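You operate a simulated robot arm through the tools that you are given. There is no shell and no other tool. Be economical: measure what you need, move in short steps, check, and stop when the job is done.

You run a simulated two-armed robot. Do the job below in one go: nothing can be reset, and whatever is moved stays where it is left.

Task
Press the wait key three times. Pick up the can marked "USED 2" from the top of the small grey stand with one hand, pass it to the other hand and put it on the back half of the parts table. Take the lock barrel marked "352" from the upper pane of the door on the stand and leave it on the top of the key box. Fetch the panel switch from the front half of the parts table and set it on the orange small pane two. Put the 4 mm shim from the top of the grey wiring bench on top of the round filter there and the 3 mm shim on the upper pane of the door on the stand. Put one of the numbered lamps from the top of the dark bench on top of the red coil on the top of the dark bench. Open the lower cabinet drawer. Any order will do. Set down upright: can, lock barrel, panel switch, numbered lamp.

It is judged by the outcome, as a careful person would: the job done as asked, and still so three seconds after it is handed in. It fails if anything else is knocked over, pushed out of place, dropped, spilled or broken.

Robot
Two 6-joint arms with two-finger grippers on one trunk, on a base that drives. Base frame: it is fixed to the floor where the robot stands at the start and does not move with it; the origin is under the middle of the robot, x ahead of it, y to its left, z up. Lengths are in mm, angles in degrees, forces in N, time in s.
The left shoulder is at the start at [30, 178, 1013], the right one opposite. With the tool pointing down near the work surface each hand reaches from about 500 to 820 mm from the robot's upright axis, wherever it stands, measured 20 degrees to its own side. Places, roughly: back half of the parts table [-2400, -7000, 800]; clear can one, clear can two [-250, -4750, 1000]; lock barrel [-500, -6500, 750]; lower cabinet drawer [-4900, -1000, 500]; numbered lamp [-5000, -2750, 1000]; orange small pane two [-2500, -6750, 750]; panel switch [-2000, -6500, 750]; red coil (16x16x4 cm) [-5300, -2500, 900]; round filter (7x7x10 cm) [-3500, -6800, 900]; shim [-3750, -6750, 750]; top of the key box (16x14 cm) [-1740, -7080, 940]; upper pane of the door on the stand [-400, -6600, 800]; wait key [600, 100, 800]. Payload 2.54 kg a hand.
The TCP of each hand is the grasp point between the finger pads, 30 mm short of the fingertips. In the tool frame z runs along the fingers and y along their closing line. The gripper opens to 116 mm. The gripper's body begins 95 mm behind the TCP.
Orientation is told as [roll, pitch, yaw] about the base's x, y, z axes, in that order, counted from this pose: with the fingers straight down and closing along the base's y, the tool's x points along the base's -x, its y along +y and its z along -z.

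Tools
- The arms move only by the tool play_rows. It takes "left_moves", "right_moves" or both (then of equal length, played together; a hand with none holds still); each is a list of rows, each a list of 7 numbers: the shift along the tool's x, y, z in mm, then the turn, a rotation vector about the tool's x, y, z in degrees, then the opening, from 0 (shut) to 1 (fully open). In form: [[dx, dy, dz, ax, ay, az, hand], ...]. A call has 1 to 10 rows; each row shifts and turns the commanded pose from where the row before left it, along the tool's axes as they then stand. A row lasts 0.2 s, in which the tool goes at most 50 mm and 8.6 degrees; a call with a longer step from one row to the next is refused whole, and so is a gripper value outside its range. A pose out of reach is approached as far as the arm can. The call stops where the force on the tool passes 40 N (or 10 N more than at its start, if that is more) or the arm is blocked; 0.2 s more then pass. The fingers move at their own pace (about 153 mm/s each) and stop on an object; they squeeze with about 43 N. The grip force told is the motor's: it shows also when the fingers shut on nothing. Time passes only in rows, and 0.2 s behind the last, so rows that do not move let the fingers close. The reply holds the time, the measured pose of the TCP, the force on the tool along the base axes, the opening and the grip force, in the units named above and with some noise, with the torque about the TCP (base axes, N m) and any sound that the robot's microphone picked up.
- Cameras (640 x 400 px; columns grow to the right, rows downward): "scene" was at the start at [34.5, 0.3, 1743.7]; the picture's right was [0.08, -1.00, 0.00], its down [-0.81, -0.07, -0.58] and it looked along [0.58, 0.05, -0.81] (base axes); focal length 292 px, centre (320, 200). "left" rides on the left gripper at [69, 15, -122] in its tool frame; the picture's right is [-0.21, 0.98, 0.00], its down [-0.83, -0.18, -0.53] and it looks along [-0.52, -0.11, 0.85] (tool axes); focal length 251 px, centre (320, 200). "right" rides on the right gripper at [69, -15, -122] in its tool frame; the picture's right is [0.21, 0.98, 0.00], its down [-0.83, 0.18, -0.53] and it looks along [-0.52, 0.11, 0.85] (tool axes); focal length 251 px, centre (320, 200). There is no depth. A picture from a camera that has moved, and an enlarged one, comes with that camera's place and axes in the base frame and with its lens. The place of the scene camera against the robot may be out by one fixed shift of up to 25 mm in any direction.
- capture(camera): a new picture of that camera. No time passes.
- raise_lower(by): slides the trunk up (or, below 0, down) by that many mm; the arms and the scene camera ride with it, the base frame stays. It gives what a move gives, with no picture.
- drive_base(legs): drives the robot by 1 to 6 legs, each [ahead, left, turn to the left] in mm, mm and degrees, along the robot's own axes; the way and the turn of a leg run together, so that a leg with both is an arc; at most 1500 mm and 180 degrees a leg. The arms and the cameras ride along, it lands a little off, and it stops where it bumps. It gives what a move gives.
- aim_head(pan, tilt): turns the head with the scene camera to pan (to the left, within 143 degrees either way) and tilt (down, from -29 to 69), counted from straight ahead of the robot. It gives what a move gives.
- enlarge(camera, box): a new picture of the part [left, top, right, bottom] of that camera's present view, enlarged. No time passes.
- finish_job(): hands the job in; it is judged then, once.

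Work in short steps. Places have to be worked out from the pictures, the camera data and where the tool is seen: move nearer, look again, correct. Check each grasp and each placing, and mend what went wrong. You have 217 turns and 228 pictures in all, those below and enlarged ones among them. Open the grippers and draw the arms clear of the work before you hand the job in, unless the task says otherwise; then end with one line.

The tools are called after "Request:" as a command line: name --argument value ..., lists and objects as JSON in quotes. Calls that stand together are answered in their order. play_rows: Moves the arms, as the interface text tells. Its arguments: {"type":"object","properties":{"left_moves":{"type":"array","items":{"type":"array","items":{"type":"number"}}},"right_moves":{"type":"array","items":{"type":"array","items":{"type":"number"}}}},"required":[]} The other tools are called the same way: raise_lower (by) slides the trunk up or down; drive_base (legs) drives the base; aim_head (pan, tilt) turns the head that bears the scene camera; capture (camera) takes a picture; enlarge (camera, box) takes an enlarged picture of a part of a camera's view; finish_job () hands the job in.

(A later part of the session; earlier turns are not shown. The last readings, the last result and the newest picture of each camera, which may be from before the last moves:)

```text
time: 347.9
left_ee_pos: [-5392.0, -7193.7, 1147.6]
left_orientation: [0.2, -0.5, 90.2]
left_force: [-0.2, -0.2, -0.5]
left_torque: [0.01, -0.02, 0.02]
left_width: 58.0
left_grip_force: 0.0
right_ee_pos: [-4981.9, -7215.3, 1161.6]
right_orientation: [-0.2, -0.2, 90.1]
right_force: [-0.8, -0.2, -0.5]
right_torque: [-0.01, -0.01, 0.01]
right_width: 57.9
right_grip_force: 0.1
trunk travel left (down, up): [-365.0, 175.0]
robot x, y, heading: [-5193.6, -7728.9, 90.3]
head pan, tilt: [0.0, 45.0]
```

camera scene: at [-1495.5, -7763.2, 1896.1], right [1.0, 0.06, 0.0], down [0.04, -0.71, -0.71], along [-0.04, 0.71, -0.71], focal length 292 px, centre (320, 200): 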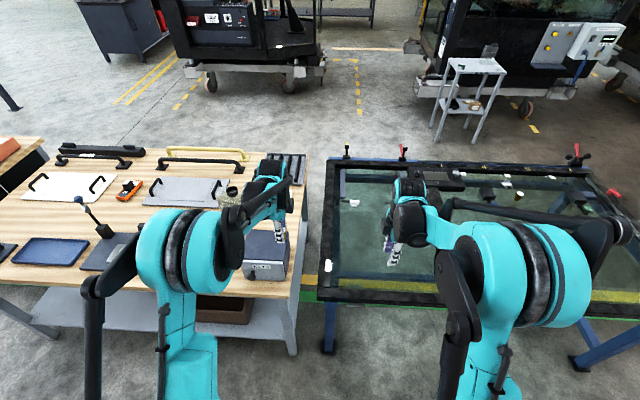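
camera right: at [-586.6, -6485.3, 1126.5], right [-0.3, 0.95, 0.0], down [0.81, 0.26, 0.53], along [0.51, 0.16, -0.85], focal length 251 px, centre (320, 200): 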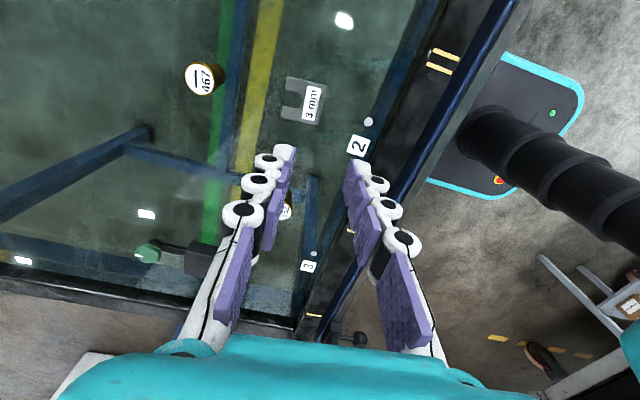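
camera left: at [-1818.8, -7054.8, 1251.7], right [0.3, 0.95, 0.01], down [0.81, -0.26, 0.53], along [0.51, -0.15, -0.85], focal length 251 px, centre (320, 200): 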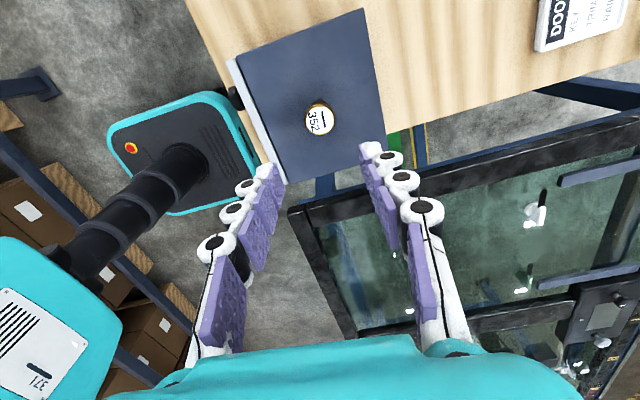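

I centre in the passage and look ahead before going north.

Request:
drive_base --legs '[[0, 90, 0], [950, 0, 0], [950, 0, 0]]'

Request:
aim_head --pan 0 --tilt 20

Request:
capture --camera "scene"

```text
time: 358.2
left_ee_pos: [-5496.4, -5288.9, 1148.0]
left_orientation: [0.2, -0.3, 90.8]
left_force: [0.9, -0.4, -1.2]
left_torque: [0.01, 0.01, -0.02]
left_width: 58.1
left_grip_force: 0.2
right_ee_pos: [-5084.8, -5307.5, 1160.0]
right_orientation: [0.0, -0.3, 90.6]
right_force: [0.7, -0.2, 0.0]
right_torque: [0.01, -0.01, -0.03]
right_width: 57.8
right_grip_force: 0.0
trunk travel left (down, up): [-365.0, 175.0]
robot x, y, heading: [-5291.3, -5820.8, 90.4]
head pan, tilt: [0.0, 45.0]
```

```text
time: 359.1
left_ee_pos: [-5495.8, -5289.7, 1147.3]
left_orientation: [0.1, -0.3, 90.7]
left_force: [-0.5, 0.3, 0.8]
left_torque: [-0.04, 0.02, -0.02]
left_width: 58.1
left_grip_force: 0.0
right_ee_pos: [-5084.4, -5307.7, 1162.0]
right_orientation: [-0.1, -0.3, 90.6]
right_force: [-0.4, 0.6, -0.5]
right_torque: [0.01, 0.0, -0.01]
right_width: 57.8
right_grip_force: 0.1
trunk travel left (down, up): [-365.0, 175.0]
robot x, y, heading: [-5297.7, -5821.5, 90.4]
head pan, tilt: [0.0, 20.0]
```

```text
82 pictures are left
camera scene: at [-5304.3, -5764.6, 1934.7], right [1.0, 0.01, 0.0], down [0.0, -0.34, -0.94], along [-0.01, 0.94, -0.34], focal length 292 px, centre (320, 200)
```

scene: 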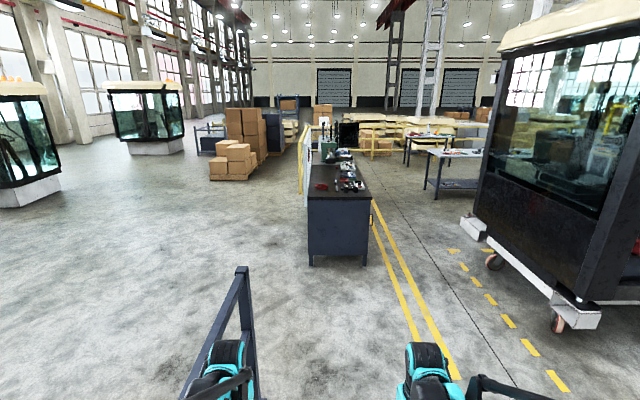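

The dark bench's south end is at y≈-2720, x −5370…−4830. I drive up to it.

Request:
drive_base --legs '[[1150, -100, 0], [1150, -90, 0]]'

Request:
aim_head --pan 0 --tilt 40

Request:
capture --camera "scene"

```text
time: 370.4
left_ee_pos: [-5375.6, -2995.8, 1147.4]
left_orientation: [0.1, -0.4, 92.6]
left_force: [-0.8, -0.5, -1.0]
left_torque: [0.0, 0.0, -0.02]
left_width: 58.0
left_grip_force: 0.1
right_ee_pos: [-4964.1, -3000.3, 1162.3]
right_orientation: [-0.1, -0.2, 92.4]
right_force: [-0.3, 0.1, -0.1]
right_torque: [0.01, 0.01, -0.01]
right_width: 58.2
right_grip_force: 0.1
trunk travel left (down, up): [-365.0, 175.0]
robot x, y, heading: [-5159.9, -3521.5, 92.2]
head pan, tilt: [0.0, 20.0]
```

```text
time: 371.2
left_ee_pos: [-5375.2, -2995.9, 1147.8]
left_orientation: [0.0, -0.4, 92.6]
left_force: [-0.1, 0.8, 0.2]
left_torque: [0.04, -0.02, -0.02]
left_width: 57.9
left_grip_force: 0.1
right_ee_pos: [-4962.7, -3000.2, 1162.2]
right_orientation: [-0.1, -0.3, 92.5]
right_force: [0.0, 0.0, -0.1]
right_torque: [-0.05, -0.03, 0.01]
right_width: 58.2
right_grip_force: 0.1
trunk travel left (down, up): [-365.0, 175.0]
robot x, y, heading: [-5159.6, -3520.1, 92.1]
head pan, tilt: [0.0, 40.0]
```

```text
81 pictures are left
camera scene: at [-5168.4, -3472.1, 1903.4], right [1.0, 0.04, 0.0], down [0.02, -0.64, -0.77], along [-0.03, 0.77, -0.64], focal length 292 px, centre (320, 200)
```

scene: 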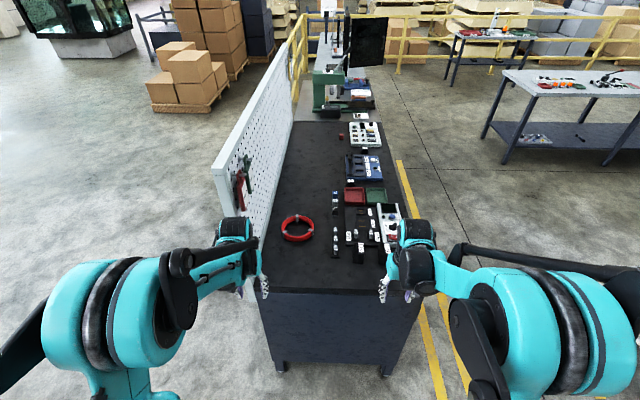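

The red coil and small items are visible. I enlarge.

Request:
enlarge --camera "scene" --box '[260, 170, 430, 290]'

Request:
capture --camera "right"

Request:
capture --camera "left"

```text
3.33 times, centred on (345, 230) of scene
camera zoom: at [-5168.4, -3472.1, 1903.4], right [1.0, 0.04, 0.0], down [0.02, -0.64, -0.77], along [-0.03, 0.77, -0.64], focal length 974 px, centre (237, 100)
```

zoom: 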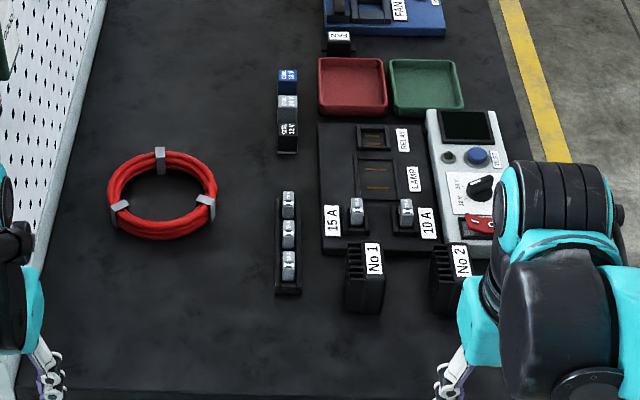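

```text
79 pictures are left
camera right: at [-4945.4, -3069.1, 1284.2], right [-0.97, -0.25, 0.0], down [-0.22, 0.82, 0.54], along [-0.13, 0.52, -0.84], focal length 251 px, centre (320, 200)
```

right: 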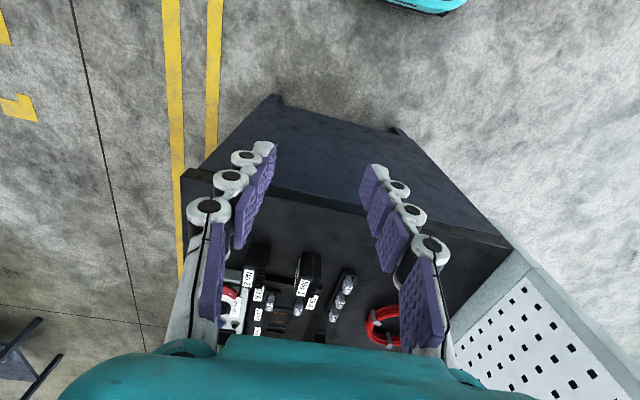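

```text
78 pictures are left
camera left: at [-5387.1, -3066.1, 1269.1], right [-0.98, 0.17, 0.0], down [0.15, 0.83, 0.54], along [0.09, 0.53, -0.84], focal length 251 px, centre (320, 200)
```

left: 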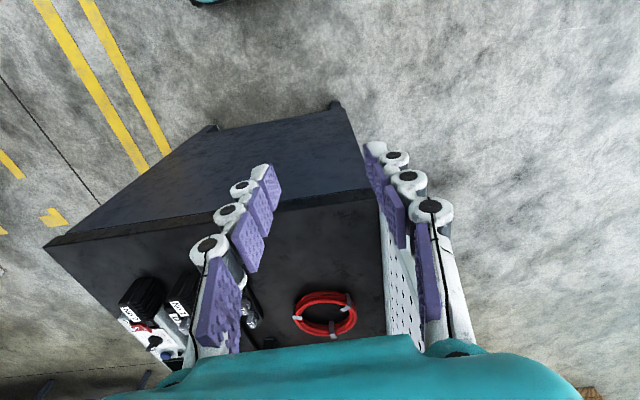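

"No 1" and "No 2" finned blocks are likely the numbered lamps; I zoom in to confirm against the small bulbs.

Request:
enlarge --camera "scene" --box '[325, 220, 415, 275]'

Request:
enlarge --camera "right" --box '[220, 230, 360, 340]'

```text
7.11 times, centred on (370, 248) of scene
camera zoom: at [-5168.4, -3472.1, 1903.4], right [1.0, 0.04, 0.0], down [0.02, -0.64, -0.77], along [-0.03, 0.77, -0.64], focal length 2078 px, centre (-36, -138)
```

zoom: 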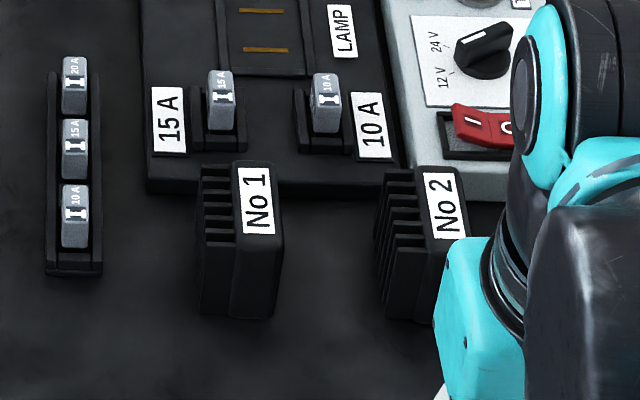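

```text
3.64 times, centred on (290, 285) of right
camera zoom: at [-4945.4, -3069.1, 1284.2], right [-0.97, -0.25, 0.0], down [-0.22, 0.82, 0.54], along [-0.13, 0.52, -0.84], focal length 914 px, centre (429, -109)
```

zoom: 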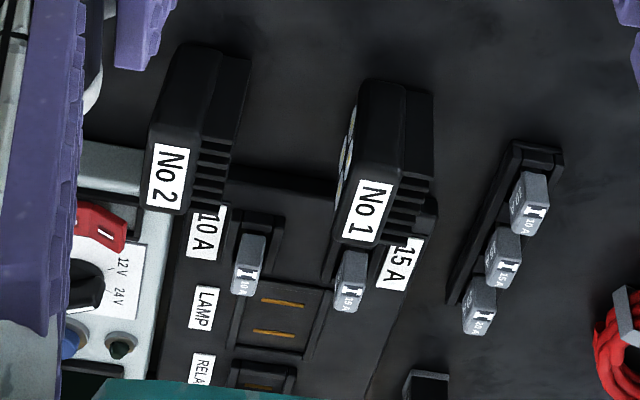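

"No 1" and "No 2" are the lamps (the small ones are fuses). The pegboard stands on the left edge, so the right hand will do this; I tuck the left hand back and move up to the bench.

Request:
play_rows --left_moves '[[33, 21, -10, 0, 0, 0, 0.5], [33, 21, -10, 0, 0, 0, 0.5], [33, 21, -10, 0, 0, 0, 0.5], [33, 21, -10, 0, 0, 0, 0.5], [33, 21, -10, 0, 0, 0, 0.5]]' --right_moves '[[0, 0, -10, 0, 0, 0, 0.8], [0, 0, -10, 0, 0, 0, 0.8], [0, 0, 0, 0, 0, 0, 0.8], [0, 0, 0, 0, 0, 0, 0.8], [0, 0, 0, 0, 0, 0, 0.8]]'

Request:
drive_base --legs '[[0, 90, -2.1], [340, 0, 0]]'

Request:
capture --camera "right"

Request:
capture --camera "scene"

```text
time: 372.4
left_ee_pos: [-5471.3, -3167.7, 1198.3]
left_orientation: [0.1, -0.4, 92.4]
left_force: [-0.1, -0.6, -0.2]
left_torque: [0.03, 0.0, 0.0]
left_width: 58.1
left_grip_force: 0.0
right_ee_pos: [-4963.8, -3002.5, 1181.2]
right_orientation: [-0.1, -0.2, 92.3]
right_force: [0.9, -0.2, 0.5]
right_torque: [0.02, -0.01, -0.01]
right_width: 92.8
right_grip_force: 0.0
trunk travel left (down, up): [-365.0, 175.0]
robot x, y, heading: [-5159.3, -3524.8, 92.2]
head pan, tilt: [0.0, 40.0]
```

```text
time: 375.3
left_ee_pos: [-5546.8, -2819.5, 1198.0]
left_orientation: [0.1, -0.4, 90.4]
left_force: [0.7, -0.9, -0.3]
left_torque: [-0.02, -0.05, -0.02]
left_width: 57.9
left_grip_force: 0.1
right_ee_pos: [-5032.3, -2673.7, 1181.0]
right_orientation: [-0.1, -0.2, 90.1]
right_force: [0.4, 0.2, 0.4]
right_torque: [-0.01, -0.02, -0.01]
right_width: 92.7
right_grip_force: 0.0
trunk travel left (down, up): [-365.0, 175.0]
robot x, y, heading: [-5244.8, -3189.3, 89.9]
head pan, tilt: [0.0, 40.0]
```

```text
75 pictures are left
camera right: at [-5016.5, -2742.0, 1304.0], right [-0.98, -0.22, 0.0], down [-0.18, 0.82, 0.54], along [-0.11, 0.52, -0.84], focal length 251 px, centre (320, 200)
```

right: 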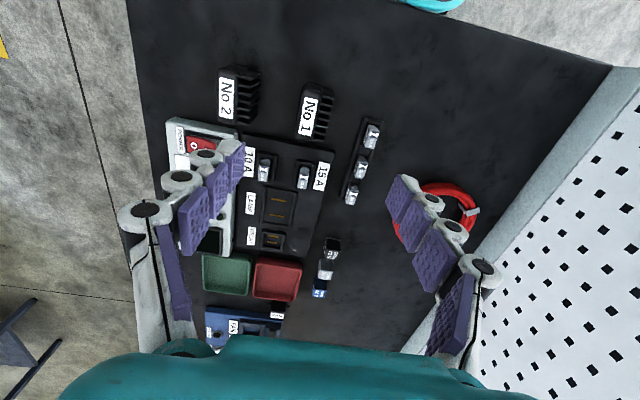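

```text
74 pictures are left
camera scene: at [-5254.3, -3136.1, 1903.3], right [1.0, 0.0, 0.0], down [0.0, -0.64, -0.77], along [0.0, 0.77, -0.64], focal length 292 px, centre (320, 200)
```

scene: 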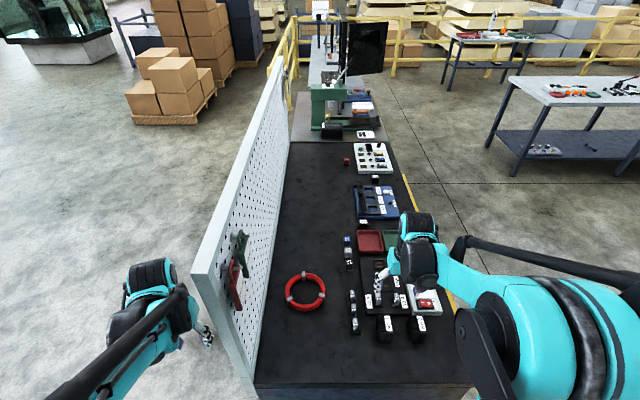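

Lamp No 1's top is at ≈(-5026,-2665,958), almost under the right hand. I zoom to get its orientation and size, and the coil's shape.

Request:
enlarge --camera "right" --box '[270, 60, 370, 150]'

Request:
enlarge --camera "scene" --box '[270, 250, 350, 330]'

```text
4.44 times, centred on (320, 105) of right
camera zoom: at [-5016.5, -2742.0, 1304.0], right [-0.98, -0.22, 0.0], down [-0.18, 0.82, 0.54], along [-0.11, 0.52, -0.84], focal length 1118 px, centre (320, 622)
```

zoom: 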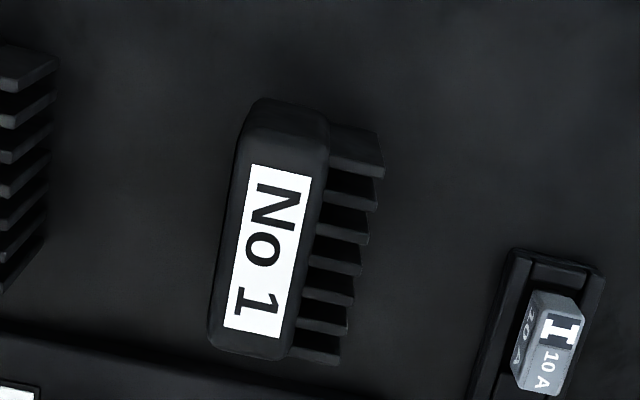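

```text
5.00 times, centred on (310, 290) of scene
camera zoom: at [-5254.3, -3136.1, 1903.3], right [1.0, 0.0, 0.0], down [0.0, -0.64, -0.77], along [0.0, 0.77, -0.64], focal length 1461 px, centre (370, -250)
```

zoom: 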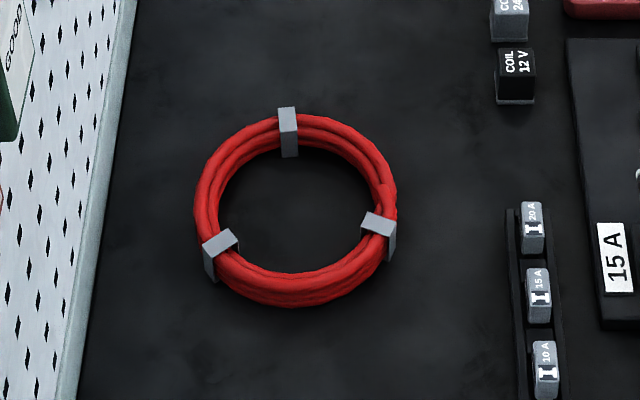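

Lamp: centre (-5026,-2658), ~42 × 73 mm, aligned with y. I descend over it to hover at TCP 1010.

Request:
play_rows --right_moves '[[-4, -1.5, 45, 0, 0, 0, 0.75], [-4, -1.5, 45, 0, 0, 0, 0.75], [-4, -1.5, 45, 0, 0, 0, 0.75], [-4, -1.5, 36, 0, 0, 0, 0.75], [0, 0, 0, 0, 0, 0, 0.75]]'

Request:
capture --camera "right"

```text
time: 376.5
left_ee_pos: [-5546.2, -2820.2, 1197.4]
left_orientation: [0.2, -0.4, 90.3]
left_force: [-0.6, -1.0, -0.1]
left_torque: [0.03, 0.0, -0.01]
left_width: 58.3
left_grip_force: 0.1
right_ee_pos: [-5026.0, -2656.5, 1010.9]
right_orientation: [-0.1, -0.4, 90.0]
right_force: [0.1, 0.1, 0.1]
right_torque: [0.04, -0.03, 0.01]
right_width: 86.8
right_grip_force: 0.0
trunk travel left (down, up): [-365.0, 175.0]
robot x, y, heading: [-5242.1, -3185.5, 90.0]
head pan, tilt: [0.0, 40.0]
```

```text
71 pictures are left
camera right: at [-5011.6, -2725.9, 1134.5], right [-0.98, -0.22, 0.0], down [-0.18, 0.82, 0.54], along [-0.11, 0.53, -0.84], focal length 251 px, centre (320, 200)
```

right: 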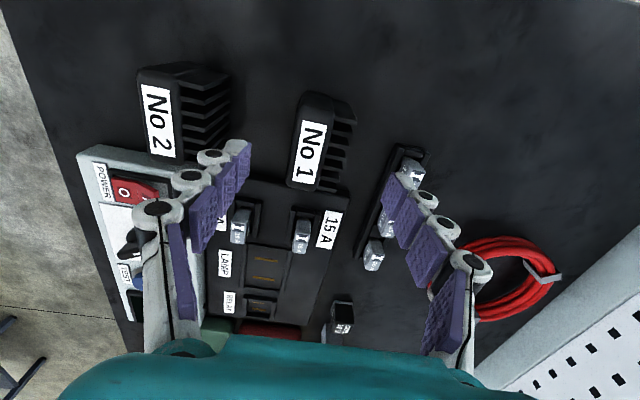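

Aligned, with clearance to the fuse strip and No 2. I descend to TCP 945 with 70 mm opening and grip.

Request:
play_rows --right_moves '[[3, 0, 25, 0, 0, 0, 0.6], [0, 0, 25, 0, 0, 0, 0.6], [0, 0, 15, 0, 0, 0, 0.6], [0, 0, 0, 0, 0, 0, 0.6]]'

Request:
play_rows --right_moves '[[0, 0, 0, 0, 0, 0, 0.4], [0, 0, 0, 0, 0, 0, 0.2], [0, 0, 0, 0, 0, 0, 0.2], [0, 0, 0, 0, 0, 0, 0.2]]'

Request:
capture --camera "right"

```text
time: 377.5
left_ee_pos: [-5547.1, -2819.9, 1197.3]
left_orientation: [0.1, -0.5, 90.3]
left_force: [-0.1, 0.0, 0.3]
left_torque: [0.0, -0.02, 0.02]
left_width: 58.0
left_grip_force: 0.0
right_ee_pos: [-5024.5, -2660.0, 947.9]
right_orientation: [-0.1, -0.3, 90.1]
right_force: [0.2, -0.7, 0.3]
right_torque: [0.01, 0.01, 0.0]
right_width: 69.9
right_grip_force: 0.0
trunk travel left (down, up): [-365.0, 175.0]
robot x, y, heading: [-5244.5, -3185.8, 89.8]
head pan, tilt: [0.0, 40.0]
```

```text
time: 378.5
left_ee_pos: [-5545.9, -2818.8, 1197.6]
left_orientation: [0.1, -0.4, 90.3]
left_force: [0.3, -0.7, 0.8]
left_torque: [0.02, 0.0, -0.02]
left_width: 58.1
left_grip_force: 0.0
right_ee_pos: [-5024.8, -2659.2, 947.1]
right_orientation: [0.0, -0.2, 90.1]
right_force: [-0.4, 0.6, -0.7]
right_torque: [-0.04, 0.09, -0.01]
right_width: 44.1
right_grip_force: 43.5
trunk travel left (down, up): [-365.0, 175.0]
robot x, y, heading: [-5244.4, -3183.6, 89.8]
head pan, tilt: [0.0, 40.0]
```

```text
70 pictures are left
camera right: at [-5009.9, -2728.9, 1069.6], right [-0.98, -0.22, 0.0], down [-0.18, 0.82, 0.54], along [-0.11, 0.52, -0.84], focal length 251 px, centre (320, 200)
```

right: 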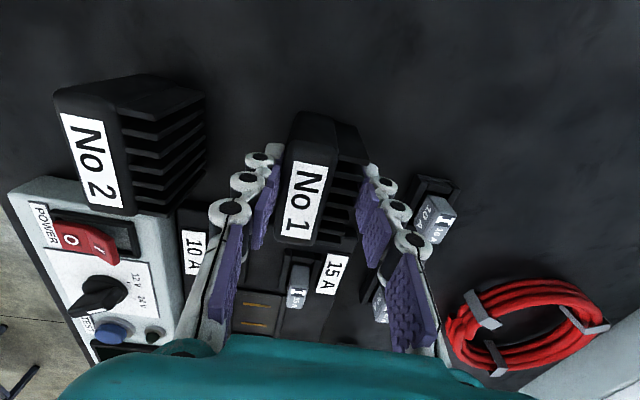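

Gripped at 44 mm. Lift and move toward above the coil with a look.

Request:
play_rows --right_moves '[[0, 0, -10, 0, 0, 0, 0.2], [0, 0, -30, 0, 0, 0, 0.2], [0, 0, -40, 0, 0, 0, 0.2], [0, 0, -40, 0, 0, 0, 0.2], [0, 0, -20, 0, 0, 0, 0.2], [0, 0, 0, 0, 0, 0, 0.2]]'

Request:
capture --camera "right"

Request:
enlarge --camera "scene" --box '[260, 220, 420, 340]'

```text
time: 379.9
left_ee_pos: [-5545.3, -2818.4, 1197.5]
left_orientation: [0.2, -0.5, 90.2]
left_force: [0.4, 0.0, 0.7]
left_torque: [-0.01, 0.03, 0.02]
left_width: 57.5
left_grip_force: 0.1
right_ee_pos: [-5024.7, -2660.7, 1084.7]
right_orientation: [-0.1, -0.3, 90.1]
right_force: [-0.3, 0.6, -3.0]
right_torque: [-0.04, -0.02, 0.02]
right_width: 43.8
right_grip_force: 43.0
trunk travel left (down, up): [-365.0, 175.0]
robot x, y, heading: [-5247.1, -3188.9, 90.2]
head pan, tilt: [0.0, 40.0]
```

```text
69 pictures are left
camera right: at [-5010.2, -2729.2, 1208.0], right [-0.98, -0.22, 0.0], down [-0.18, 0.82, 0.54], along [-0.11, 0.52, -0.84], focal length 251 px, centre (320, 200)
```

right: 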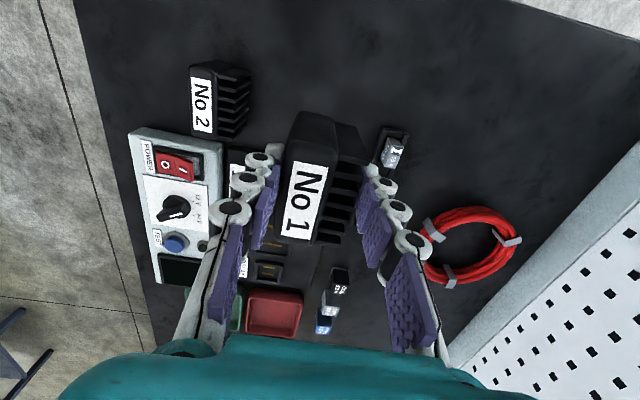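

```text
3.33 times, centred on (340, 280) of scene
camera zoom: at [-5254.1, -3135.9, 1903.3], right [1.0, 0.0, 0.0], down [0.0, -0.64, -0.77], along [0.0, 0.77, -0.64], focal length 974 px, centre (253, -67)
```

zoom: 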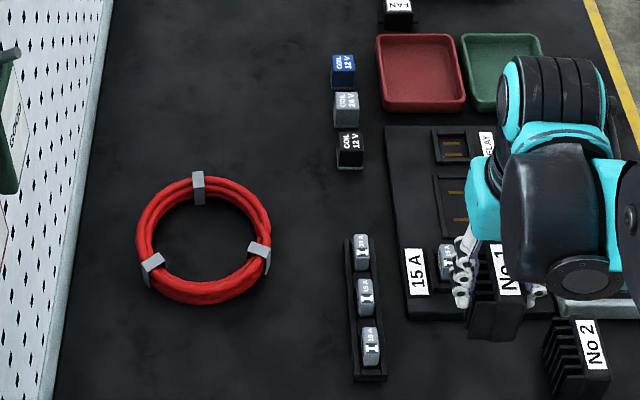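

Coil centre ≈(-5303,-2515). I'll set the lamp along the ring's right-rear arc between two clips: move to (-5248,-2480) and yaw +33°.

Request:
play_rows --right_moves '[[-26, 32, 0, 0, 0, 0, 0.2], [-26, 32, 0, 0, 0, 0, 0.2], [-26, 32, 0, 0, 0, 0, 0.2], [-26, 32, 0, 0, 0, 0, 0.2], [-26, 32, 0, 0, 0, 0, 0.2], [-26, 32, 0, 0, 0, 0, 0.2], [-25, 31, 0, 0, 0, 0, 0.2], [0, 0, 0, 0, 0, 0, 0.2]]'

Request:
play_rows --right_moves '[[0, 0, 0, 0, 0, -8.25, 0.2], [0, 0, 0, 0, 0, -8.25, 0.2], [0, 0, 0, 0, 0, -8.25, 0.2], [0, 0, 0, 0, 0, -8.25, 0.2], [0, 0, 0, 0, 0, 0, 0.2]]'

Request:
capture --camera "right"

Request:
enlarge --camera "scene" --box '[260, 220, 420, 340]'

```text
time: 381.7
left_ee_pos: [-5545.7, -2818.6, 1197.3]
left_orientation: [0.1, -0.5, 90.3]
left_force: [0.5, 0.3, 0.5]
left_torque: [0.02, -0.01, -0.01]
left_width: 57.8
left_grip_force: 0.0
right_ee_pos: [-5247.7, -2479.9, 1087.3]
right_orientation: [0.0, -0.3, 90.1]
right_force: [0.6, 0.1, -4.5]
right_torque: [-0.01, 0.04, -0.03]
right_width: 44.0
right_grip_force: 42.8
trunk travel left (down, up): [-365.0, 175.0]
robot x, y, heading: [-5244.5, -3189.1, 90.2]
head pan, tilt: [0.0, 40.0]
```

```text
time: 382.9
left_ee_pos: [-5545.1, -2819.1, 1197.4]
left_orientation: [0.2, -0.5, 90.3]
left_force: [-0.9, 0.3, -0.3]
left_torque: [0.01, 0.0, -0.03]
left_width: 58.1
left_grip_force: 0.1
right_ee_pos: [-5248.8, -2479.1, 1086.7]
right_orientation: [-0.2, -0.1, 123.2]
right_force: [-0.7, 0.6, -3.6]
right_torque: [-0.07, -0.02, 0.01]
right_width: 44.0
right_grip_force: 42.8
trunk travel left (down, up): [-365.0, 175.0]
robot x, y, heading: [-5247.6, -3184.3, 90.0]
head pan, tilt: [0.0, 40.0]
```

```text
67 pictures are left
camera right: at [-5198.6, -2528.5, 1209.1], right [-0.7, -0.71, 0.0], down [-0.61, 0.59, 0.53], along [-0.38, 0.38, -0.84], focal length 251 px, centre (320, 200)
```

right: 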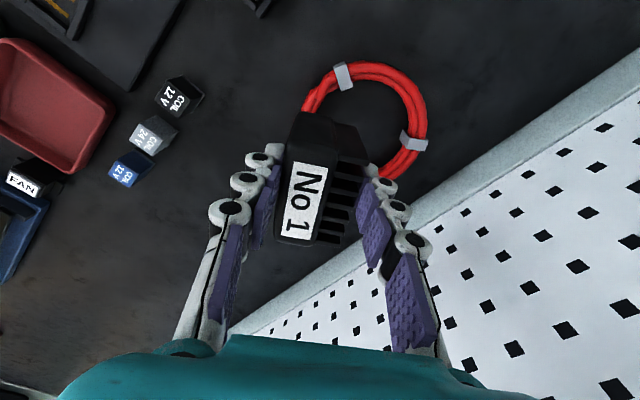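

```text
3.33 times, centred on (340, 280) of scene
camera zoom: at [-5254.4, -3135.7, 1903.3], right [1.0, 0.0, 0.0], down [0.0, -0.64, -0.77], along [0.0, 0.77, -0.64], focal length 974 px, centre (253, -67)
```

zoom: 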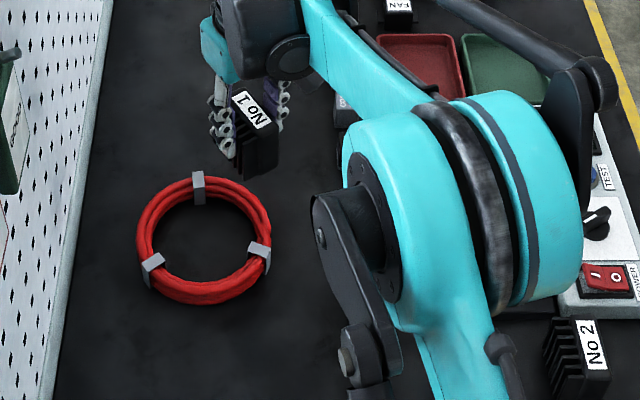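

I lower to 25–30 mm above the coil and look again for fine alignment.

Request:
play_rows --right_moves '[[0, 0, 35, 0, 0, 0, 0.2], [0, 0, 30, 0, 0, 0, 0.2], [0, 0, 10, 0, 0, 0, 0.2], [0, 0, 0, 0, 0, 0, 0.2]]'

Request:
enlarge --camera "right" --box '[220, 0, 480, 200]'

Request:
enlarge --camera "scene" --box '[270, 230, 370, 320]'

```text
time: 383.9
left_ee_pos: [-5546.0, -2818.4, 1198.5]
left_orientation: [0.1, -0.4, 90.3]
left_force: [0.1, -0.1, 0.7]
left_torque: [-0.04, 0.0, -0.01]
left_width: 58.3
left_grip_force: 0.1
right_ee_pos: [-5248.4, -2479.4, 1011.2]
right_orientation: [-0.2, 0.1, 123.1]
right_force: [0.1, -0.2, -3.0]
right_torque: [-0.05, -0.04, 0.0]
right_width: 43.8
right_grip_force: 42.8
trunk travel left (down, up): [-365.0, 175.0]
robot x, y, heading: [-5244.4, -3184.0, 90.0]
head pan, tilt: [0.0, 40.0]
```

```text
2.00 times, centred on (350, 100) of right
camera zoom: at [-5199.2, -2528.3, 1134.4], right [-0.7, -0.71, 0.0], down [-0.6, 0.59, 0.54], along [-0.38, 0.38, -0.84], focal length 503 px, centre (260, 400)
```

zoom: 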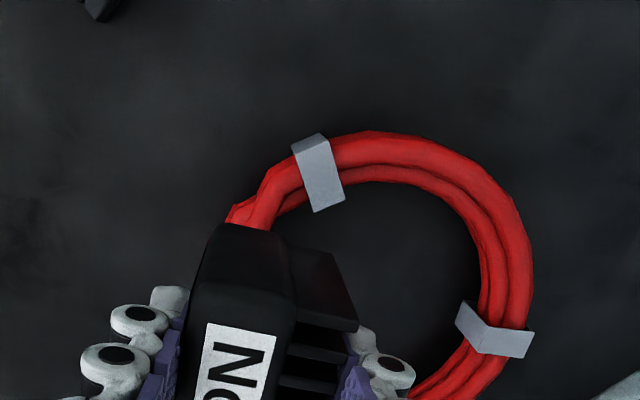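

```text
4.44 times, centred on (320, 275) of scene
camera zoom: at [-5254.4, -3135.8, 1903.3], right [1.0, 0.0, 0.0], down [0.0, -0.64, -0.77], along [0.0, 0.77, -0.64], focal length 1298 px, centre (320, -133)
```

zoom: 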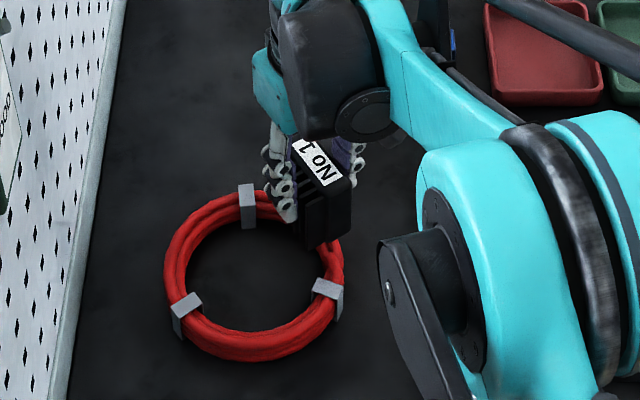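

Small correction of ~4 mm, then lower toward the coil.

Request:
play_rows --right_moves '[[-4.5, -0.5, 8, 0, 0, 0, 0.2], [0, 0, 5, 0, 0, 0, 0.2], [0, 0, 0, 0, 0, 0, 0.2]]'

Request:
enlarge --camera "scene" --box '[270, 230, 370, 320]'

```text
time: 384.7
left_ee_pos: [-5546.7, -2817.7, 1196.9]
left_orientation: [0.1, -0.4, 90.4]
left_force: [0.5, 0.6, -0.9]
left_torque: [0.0, 0.05, -0.01]
left_width: 58.0
left_grip_force: 0.1
right_ee_pos: [-5251.2, -2473.7, 997.4]
right_orientation: [-0.2, -0.1, 123.0]
right_force: [0.1, 0.8, -3.5]
right_torque: [-0.03, -0.01, -0.02]
right_width: 44.1
right_grip_force: 42.7
trunk travel left (down, up): [-365.0, 175.0]
robot x, y, heading: [-5243.8, -3186.3, 90.0]
head pan, tilt: [0.0, 40.0]
```

```text
4.44 times, centred on (320, 275) of scene
camera zoom: at [-5254.4, -3135.8, 1903.3], right [1.0, 0.0, 0.0], down [0.0, -0.64, -0.77], along [0.0, 0.77, -0.64], focal length 1298 px, centre (320, -133)
```

zoom: 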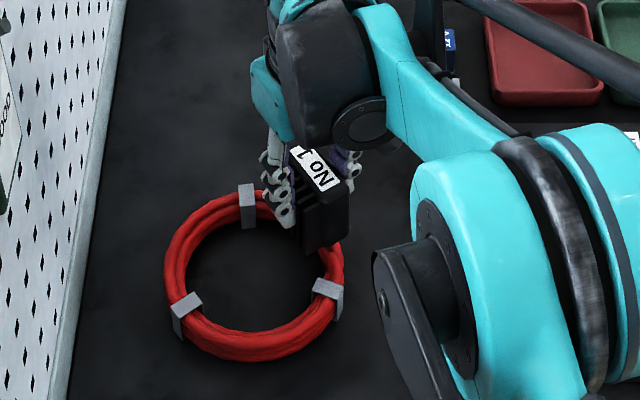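

Lower in 2.5 mm steps until it touches.

Request:
play_rows --right_moves '[[0, 0, 2.5, 0, 0, 0, 0.2], [0, 0, 2.5, 0, 0, 0, 0.2], [0, 0, 2, 0, 0, 0, 0.2], [0, 0, 0, 0, 0, 0, 0.2]]'

Request:
play_rows --right_moves '[[0, 0, 2, 0, 0, 0, 0.2], [0, 0, 2, 0, 0, 0, 0.2], [0, 0, 0, 0, 0, 0, 0.2]]'

```text
time: 385.7
left_ee_pos: [-5546.7, -2817.8, 1197.9]
left_orientation: [0.1, -0.5, 90.3]
left_force: [0.4, 0.5, 0.7]
left_torque: [0.01, 0.03, 0.01]
left_width: 58.1
left_grip_force: 0.0
right_ee_pos: [-5251.3, -2474.5, 991.8]
right_orientation: [-0.2, 0.0, 123.1]
right_force: [-0.7, -0.2, -2.7]
right_torque: [-0.02, 0.0, -0.02]
right_width: 44.0
right_grip_force: 43.1
trunk travel left (down, up): [-365.0, 175.0]
robot x, y, heading: [-5247.9, -3187.2, 90.2]
head pan, tilt: [0.0, 40.0]
```

```text
time: 386.5
left_ee_pos: [-5546.9, -2818.6, 1197.7]
left_orientation: [0.0, -0.4, 90.3]
left_force: [0.1, 0.1, 0.9]
left_torque: [0.03, 0.01, 0.01]
left_width: 57.9
left_grip_force: 0.0
right_ee_pos: [-5251.6, -2474.3, 985.9]
right_orientation: [-0.2, -0.1, 123.1]
right_force: [0.4, -0.2, -3.5]
right_torque: [-0.03, -0.02, -0.02]
right_width: 44.1
right_grip_force: 43.2
trunk travel left (down, up): [-365.0, 175.0]
robot x, y, heading: [-5245.1, -3181.8, 89.8]
head pan, tilt: [0.0, 40.0]
```

Request:
play_rows --right_moves '[[0, 0, 1.5, 0, 0, 0, 0.2], [0, 0, 1.5, 0, 0, 0, 0.2], [0, 0, 0, 0, 0, 0, 0.2]]'

Request:
enlarge --camera "scene" --box '[290, 235, 360, 300]'

```text
time: 387.3
left_ee_pos: [-5546.7, -2818.8, 1197.7]
left_orientation: [0.1, -0.3, 90.4]
left_force: [-0.7, -0.5, -0.4]
left_torque: [-0.04, -0.03, -0.02]
left_width: 58.0
left_grip_force: 0.1
right_ee_pos: [-5250.0, -2474.0, 983.1]
right_orientation: [-0.1, -0.1, 123.1]
right_force: [0.2, -0.2, -3.5]
right_torque: [-0.03, -0.04, 0.01]
right_width: 43.8
right_grip_force: 43.0
trunk travel left (down, up): [-365.0, 175.0]
robot x, y, heading: [-5247.2, -3186.7, 89.9]
head pan, tilt: [0.0, 40.0]
```

```text
6.15 times, centred on (325, 268) of scene
camera zoom: at [-5254.3, -3135.9, 1903.3], right [1.0, 0.0, 0.0], down [0.0, -0.64, -0.77], along [0.0, 0.77, -0.64], focal length 1798 px, centre (289, -215)
```

zoom: 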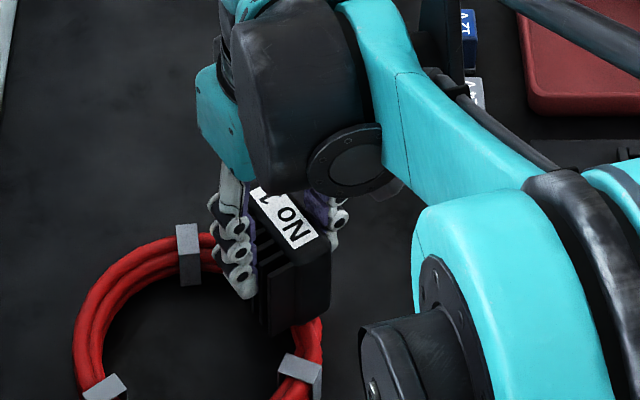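

Positioned over the band. Continue down.

Request:
play_rows --right_moves '[[0, 0, 1.5, 0, 0, 0, 0.2], [0, 0, 1.5, 0, 0, 0, 0.2], [0, 0, 1, 0, 0, 0, 0.2], [0, 0, 0, 0, 0, 0, 0.2]]'

Request:
play_rows --right_moves '[[0, 0, 1, 0, 0, 0, 0.2], [0, 0, 1, 0, 0, 0, 0.2], [0, 0, 0, 0, 0, 0, 0.2]]'

```text
time: 388.3
left_ee_pos: [-5545.3, -2820.5, 1198.6]
left_orientation: [0.0, -0.5, 90.2]
left_force: [0.0, 0.1, -0.7]
left_torque: [-0.01, -0.02, 0.03]
left_width: 58.1
left_grip_force: 0.1
right_ee_pos: [-5250.1, -2474.6, 980.4]
right_orientation: [-0.3, -0.2, 123.1]
right_force: [1.0, 11.6, 27.7]
right_torque: [0.43, -0.02, -0.02]
right_width: 44.3
right_grip_force: 43.3
trunk travel left (down, up): [-365.0, 175.0]
robot x, y, heading: [-5244.3, -3187.5, 90.0]
head pan, tilt: [0.0, 40.0]
```

```text
time: 389.1
left_ee_pos: [-5544.7, -2820.4, 1198.7]
left_orientation: [0.1, -0.5, 90.2]
left_force: [-0.1, -0.5, 0.1]
left_torque: [0.01, -0.03, 0.01]
left_width: 58.0
left_grip_force: 0.1
right_ee_pos: [-5249.9, -2476.7, 979.6]
right_orientation: [-0.3, -0.2, 123.1]
right_force: [5.7, 9.9, 28.2]
right_torque: [0.25, -0.22, -0.13]
right_width: 44.2
right_grip_force: 42.8
trunk travel left (down, up): [-365.0, 175.0]
robot x, y, heading: [-5243.1, -3189.4, 89.8]
head pan, tilt: [0.0, 40.0]
```

Contact; the torque suggests the support is ~5 mm inward of the lamp's centre. I lift 5 mm, shift 4 mm inward and lower again.

Request:
play_rows --right_moves '[[0, 0, -5, 0, 0, 0, 0.2], [0, 4, 0, 0, 0, 0, 0.2], [0, 0, 1.5, 0, 0, 0, 0.2], [0, 0, 1.5, 0, 0, 0, 0.2], [0, 0, 1, 0, 0, 0, 0.2], [0, 0, 0, 0, 0, 0, 0.2]]'

Request:
enlarge --camera "right" --box '[220, 0, 480, 200]'

```text
time: 390.5
left_ee_pos: [-5546.6, -2818.8, 1196.1]
left_orientation: [0.0, -0.3, 90.3]
left_force: [0.0, -0.9, 0.2]
left_torque: [-0.01, 0.02, -0.02]
left_width: 57.8
left_grip_force: 0.0
right_ee_pos: [-5254.7, -2477.0, 979.1]
right_orientation: [-0.2, -0.2, 123.2]
right_force: [-1.0, 3.3, 1.1]
right_torque: [-0.06, -0.07, 0.03]
right_width: 44.2
right_grip_force: 43.0
trunk travel left (down, up): [-365.0, 175.0]
robot x, y, heading: [-5244.4, -3186.2, 90.1]
head pan, tilt: [0.0, 40.0]
```

```text
2.00 times, centred on (350, 100) of right
camera zoom: at [-5204.0, -2526.1, 1102.3], right [-0.7, -0.71, 0.0], down [-0.6, 0.59, 0.54], along [-0.38, 0.38, -0.84], focal length 503 px, centre (260, 400)
```

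zoom: 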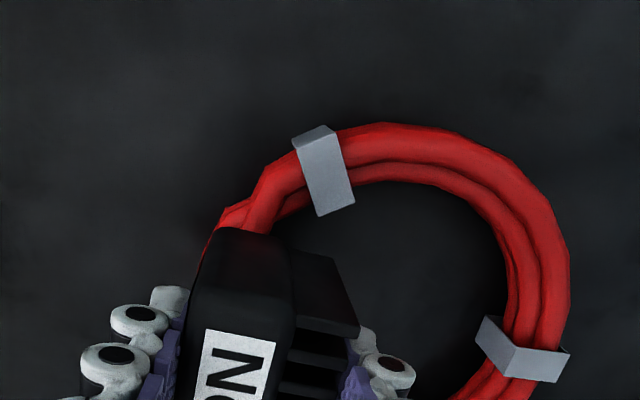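

I press 1–1.5 mm more for a clearer torque reading.

Request:
play_rows --right_moves '[[0, 0, 1, 0, 0, 0, 0.2], [0, 0, 0.5, 0, 0, 0, 0.2], [0, 0, 0, 0, 0, 0, 0.2]]'

Request:
enlarge --camera "scene" --box '[290, 235, 360, 300]'

```text
time: 391.3
left_ee_pos: [-5546.5, -2818.6, 1197.8]
left_orientation: [0.1, -0.4, 90.2]
left_force: [0.0, -0.4, 0.9]
left_torque: [0.02, 0.03, 0.01]
left_width: 58.1
left_grip_force: 0.0
right_ee_pos: [-5254.9, -2476.9, 979.6]
right_orientation: [-0.2, -0.2, 123.1]
right_force: [-2.7, 11.7, 25.7]
right_torque: [0.28, -0.03, 0.04]
right_width: 44.3
right_grip_force: 42.8
trunk travel left (down, up): [-365.0, 175.0]
robot x, y, heading: [-5247.7, -3185.9, 90.2]
head pan, tilt: [0.0, 40.0]
```

```text
6.15 times, centred on (325, 268) of scene
camera zoom: at [-5254.5, -3138.1, 1903.6], right [1.0, 0.0, 0.0], down [0.0, -0.64, -0.77], along [0.0, 0.77, -0.64], focal length 1798 px, centre (289, -215)
```

zoom: 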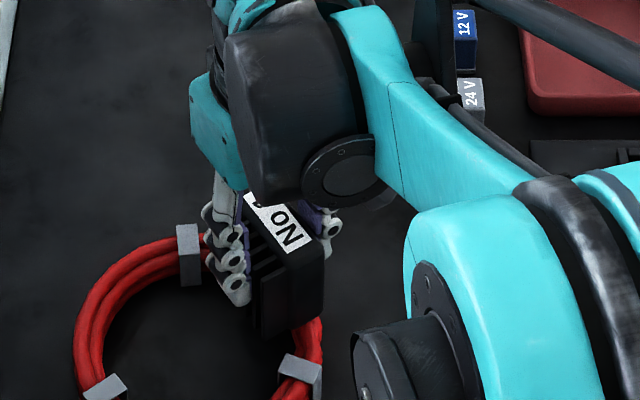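

Support is now radially centred (≈1 mm). I relieve slightly, open gently and check before rising.

Request:
play_rows --right_moves '[[0, 0, -1, 0, 0, 0, 0.2], [0, 0, 0, 0, 0, 0, 0.42], [0, 0, 0, 0, 0, 0, 0.46], [0, 0, 0, 0, 0, 0, 0.5], [0, 0, 0, 0, 0, 0, 0.5]]'

Request:
capture --camera "right"

Request:
enlarge --camera "scene" --box '[290, 235, 360, 300]'

```text
time: 392.5
left_ee_pos: [-5546.9, -2818.7, 1197.7]
left_orientation: [0.1, -0.5, 90.3]
left_force: [-0.5, 0.4, -0.5]
left_torque: [-0.02, -0.01, 0.0]
left_width: 57.9
left_grip_force: 0.0
right_ee_pos: [-5253.3, -2476.7, 979.0]
right_orientation: [-0.2, -0.1, 123.1]
right_force: [0.6, 0.2, -0.2]
right_torque: [0.0, 0.0, -0.01]
right_width: 57.8
right_grip_force: 0.0
trunk travel left (down, up): [-365.0, 175.0]
robot x, y, heading: [-5246.7, -3188.3, 89.9]
head pan, tilt: [0.0, 40.0]
```

```text
59 pictures are left
camera right: at [-5203.9, -2526.7, 1101.3], right [-0.7, -0.71, 0.0], down [-0.6, 0.59, 0.54], along [-0.38, 0.38, -0.84], focal length 251 px, centre (320, 200)
```

right: 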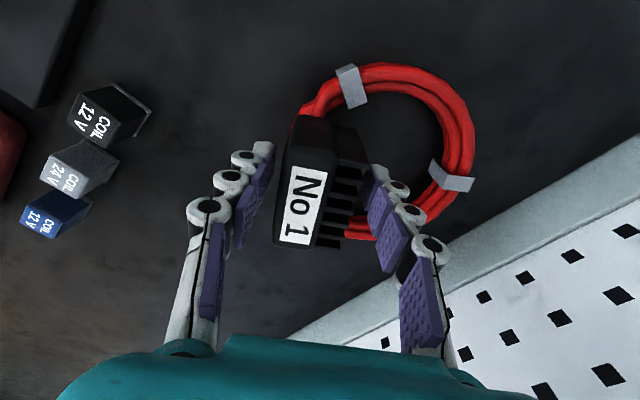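

```text
6.15 times, centred on (325, 268) of scene
camera zoom: at [-5254.4, -3136.6, 1903.3], right [1.0, 0.0, 0.0], down [0.0, -0.64, -0.77], along [0.0, 0.77, -0.64], focal length 1798 px, centre (289, -215)
```

zoom: 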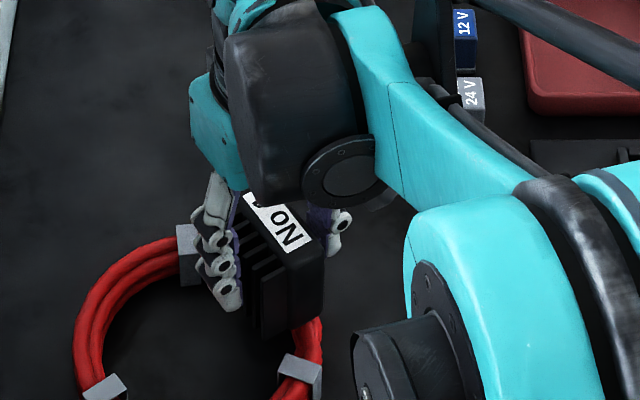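

The lamp stays upright on the coil. I rise straight up slowly and re-check.

Request:
play_rows --right_moves '[[0, 0, -8, 0, 0, 0, 0.5], [0, 0, -15, 0, 0, 0, 0.5], [0, 0, -25, 0, 0, 0, 0.5], [0, 0, -40, 0, 0, 0, 0.5], [0, 0, -40, 0, 0, 0, 0.5], [0, 0, -40, 0, 0, 0, 0.5]]'

Request:
capture --camera "right"

Request:
enlarge --camera "scene" --box '[280, 235, 360, 310]'

```text
time: 393.9
left_ee_pos: [-5547.0, -2819.6, 1197.3]
left_orientation: [0.1, -0.4, 90.3]
left_force: [0.7, -0.1, 0.2]
left_torque: [-0.01, 0.02, 0.03]
left_width: 57.9
left_grip_force: 0.1
right_ee_pos: [-5254.8, -2477.0, 1148.7]
right_orientation: [-0.3, -0.2, 123.1]
right_force: [-0.4, -0.5, -0.2]
right_torque: [0.02, 0.02, -0.03]
right_width: 57.8
right_grip_force: 0.0
trunk travel left (down, up): [-365.0, 175.0]
robot x, y, heading: [-5247.0, -3188.6, 89.9]
head pan, tilt: [0.0, 40.0]
```

```text
57 pictures are left
camera right: at [-5203.7, -2527.0, 1271.4], right [-0.7, -0.71, -0.01], down [-0.6, 0.59, 0.54], along [-0.38, 0.38, -0.84], focal length 251 px, centre (320, 200)
```

right: 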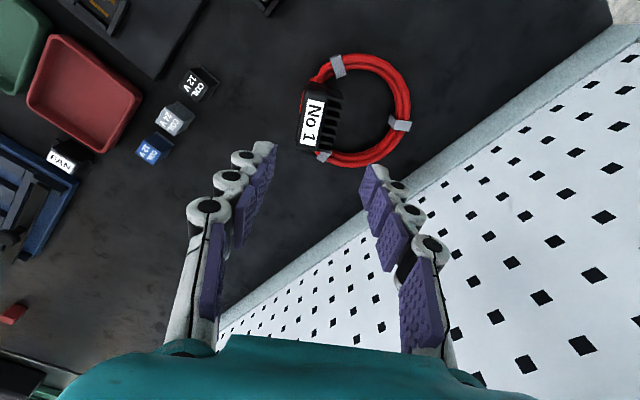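

```text
5.33 times, centred on (320, 272) of scene
camera zoom: at [-5254.3, -3137.7, 1903.4], right [1.0, 0.0, 0.0], down [0.0, -0.64, -0.77], along [0.0, 0.77, -0.64], focal length 1558 px, centre (320, -187)
```

zoom: 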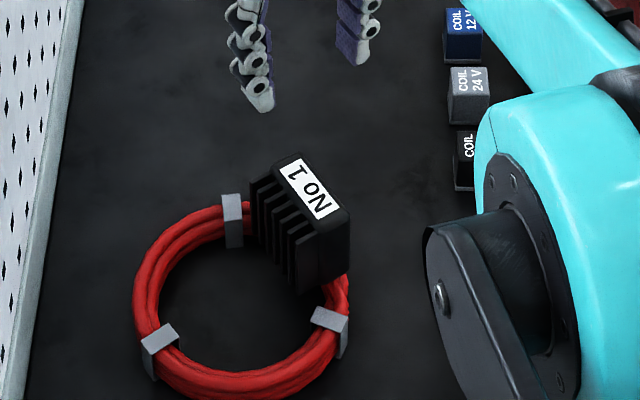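

Lamp No 1 stands upright on the coil. I square the right hand, back away and drive round east of the bench toward the cabinet.

Request:
play_rows --right_moves '[[0, 0, -10, 0, 0, 8.25, 0.5], [0, 0, -10, 0, 0, 8.25, 0.5], [0, 0, -10, 0, 0, 8.25, 0.5], [0, 0, 0, 0, 0, 8.25, 0.5], [40, -20, 0, 0, 0, 0, 0.5], [40, -20, 0, 0, 0, 0, 0.5], [40, -20, 0, 0, 0, 0, 0.5], [20, -40, 0, 0, 0, 0, 0.5], [0, -40, 0, 0, 0, 0, 0.5]]'

Request:
drive_base --legs '[[-250, 0, 0], [0, -1080, 0], [1200, 0, 0], [1150, 0, 0]]'

Request:
aim_head --pan 75 --tilt 35

Request:
capture --camera "scene"

```text
time: 395.9
left_ee_pos: [-5544.6, -2818.1, 1197.6]
left_orientation: [0.2, -0.4, 90.3]
left_force: [0.7, 0.8, -0.4]
left_torque: [-0.02, -0.02, -0.01]
left_width: 58.1
left_grip_force: 0.1
right_ee_pos: [-5116.1, -2616.8, 1174.0]
right_orientation: [-0.1, -0.3, 90.2]
right_force: [0.3, 1.2, 0.6]
right_torque: [-0.03, 0.0, -0.01]
right_width: 57.7
right_grip_force: 0.1
trunk travel left (down, up): [-365.0, 175.0]
robot x, y, heading: [-5241.8, -3184.1, 89.9]
head pan, tilt: [0.0, 40.0]
```

```text
time: 413.9
left_ee_pos: [-4465.5, -745.4, 1196.8]
left_orientation: [0.2, -0.4, 89.8]
left_force: [0.2, 0.5, 1.0]
left_torque: [-0.03, 0.01, 0.03]
left_width: 57.9
left_grip_force: 0.1
right_ee_pos: [-4033.9, -547.3, 1174.3]
right_orientation: [-0.2, -0.2, 89.8]
right_force: [0.4, 0.5, 0.3]
right_torque: [0.0, -0.02, 0.0]
right_width: 57.8
right_grip_force: 0.0
trunk travel left (down, up): [-365.0, 175.0]
robot x, y, heading: [-4168.9, -1112.1, 89.7]
head pan, tilt: [0.0, 40.0]
```

```text
time: 415.3
left_ee_pos: [-4463.6, -744.9, 1196.8]
left_orientation: [0.1, -0.3, 89.9]
left_force: [0.1, -0.3, -0.1]
left_torque: [0.03, 0.0, 0.02]
left_width: 57.7
left_grip_force: 0.0
right_ee_pos: [-4034.4, -546.5, 1173.0]
right_orientation: [-0.1, -0.2, 89.8]
right_force: [0.1, 0.0, -0.7]
right_torque: [0.02, 0.02, -0.04]
right_width: 58.0
right_grip_force: 0.0
trunk travel left (down, up): [-365.0, 175.0]
robot x, y, heading: [-4164.8, -1113.5, 89.4]
head pan, tilt: [75.0, 35.0]
```

```text
55 pictures are left
camera scene: at [-4260.4, -1126.3, 1910.9], right [0.27, 0.96, 0.0], down [0.55, -0.15, -0.82], along [-0.79, 0.22, -0.57], focal length 292 px, centre (320, 200)
```

scene: 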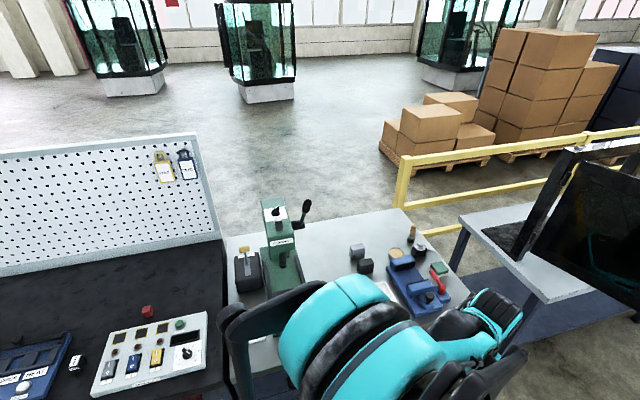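

I turn to face the cabinet (−x) with a bit more distance and look down.

Request:
drive_base --legs '[[0, -150, 0], [0, 0, 90]]'

Request:
aim_head --pan 0 --tilt 45

Request:
capture --camera "scene"

```text
time: 420.6
left_ee_pos: [-4374.4, -1427.7, 1196.6]
left_orientation: [0.1, -0.4, -177.9]
left_force: [0.0, -1.1, 0.2]
left_torque: [-0.02, 0.0, 0.03]
left_width: 58.1
left_grip_force: 0.1
right_ee_pos: [-4589.0, -1002.9, 1174.4]
right_orientation: [-0.1, -0.2, -178.0]
right_force: [0.0, -0.6, -0.3]
right_torque: [0.0, 0.0, -0.01]
right_width: 57.8
right_grip_force: 0.2
trunk travel left (down, up): [-365.0, 175.0]
robot x, y, heading: [-4017.6, -1113.7, -178.2]
head pan, tilt: [75.0, 35.0]
```

```text
time: 422.1
left_ee_pos: [-4374.4, -1427.1, 1197.1]
left_orientation: [0.1, -0.4, -177.9]
left_force: [-0.2, -0.6, -0.2]
left_torque: [0.02, 0.0, -0.01]
left_width: 58.0
left_grip_force: 0.0
right_ee_pos: [-4590.0, -1003.4, 1174.6]
right_orientation: [0.0, -0.2, -178.0]
right_force: [-0.7, 0.3, -0.1]
right_torque: [0.03, -0.02, 0.01]
right_width: 57.7
right_grip_force: 0.1
trunk travel left (down, up): [-365.0, 175.0]
robot x, y, heading: [-4019.5, -1111.2, -178.0]
head pan, tilt: [0.0, 45.0]
```

```text
54 pictures are left
camera scene: at [-4077.9, -1122.8, 1896.1], right [-0.03, 1.0, 0.0], down [0.71, 0.02, -0.71], along [-0.71, -0.02, -0.71], focal length 292 px, centre (320, 200)
```

scene: 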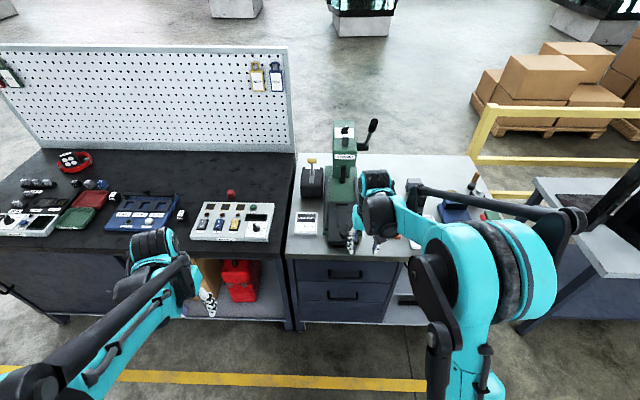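

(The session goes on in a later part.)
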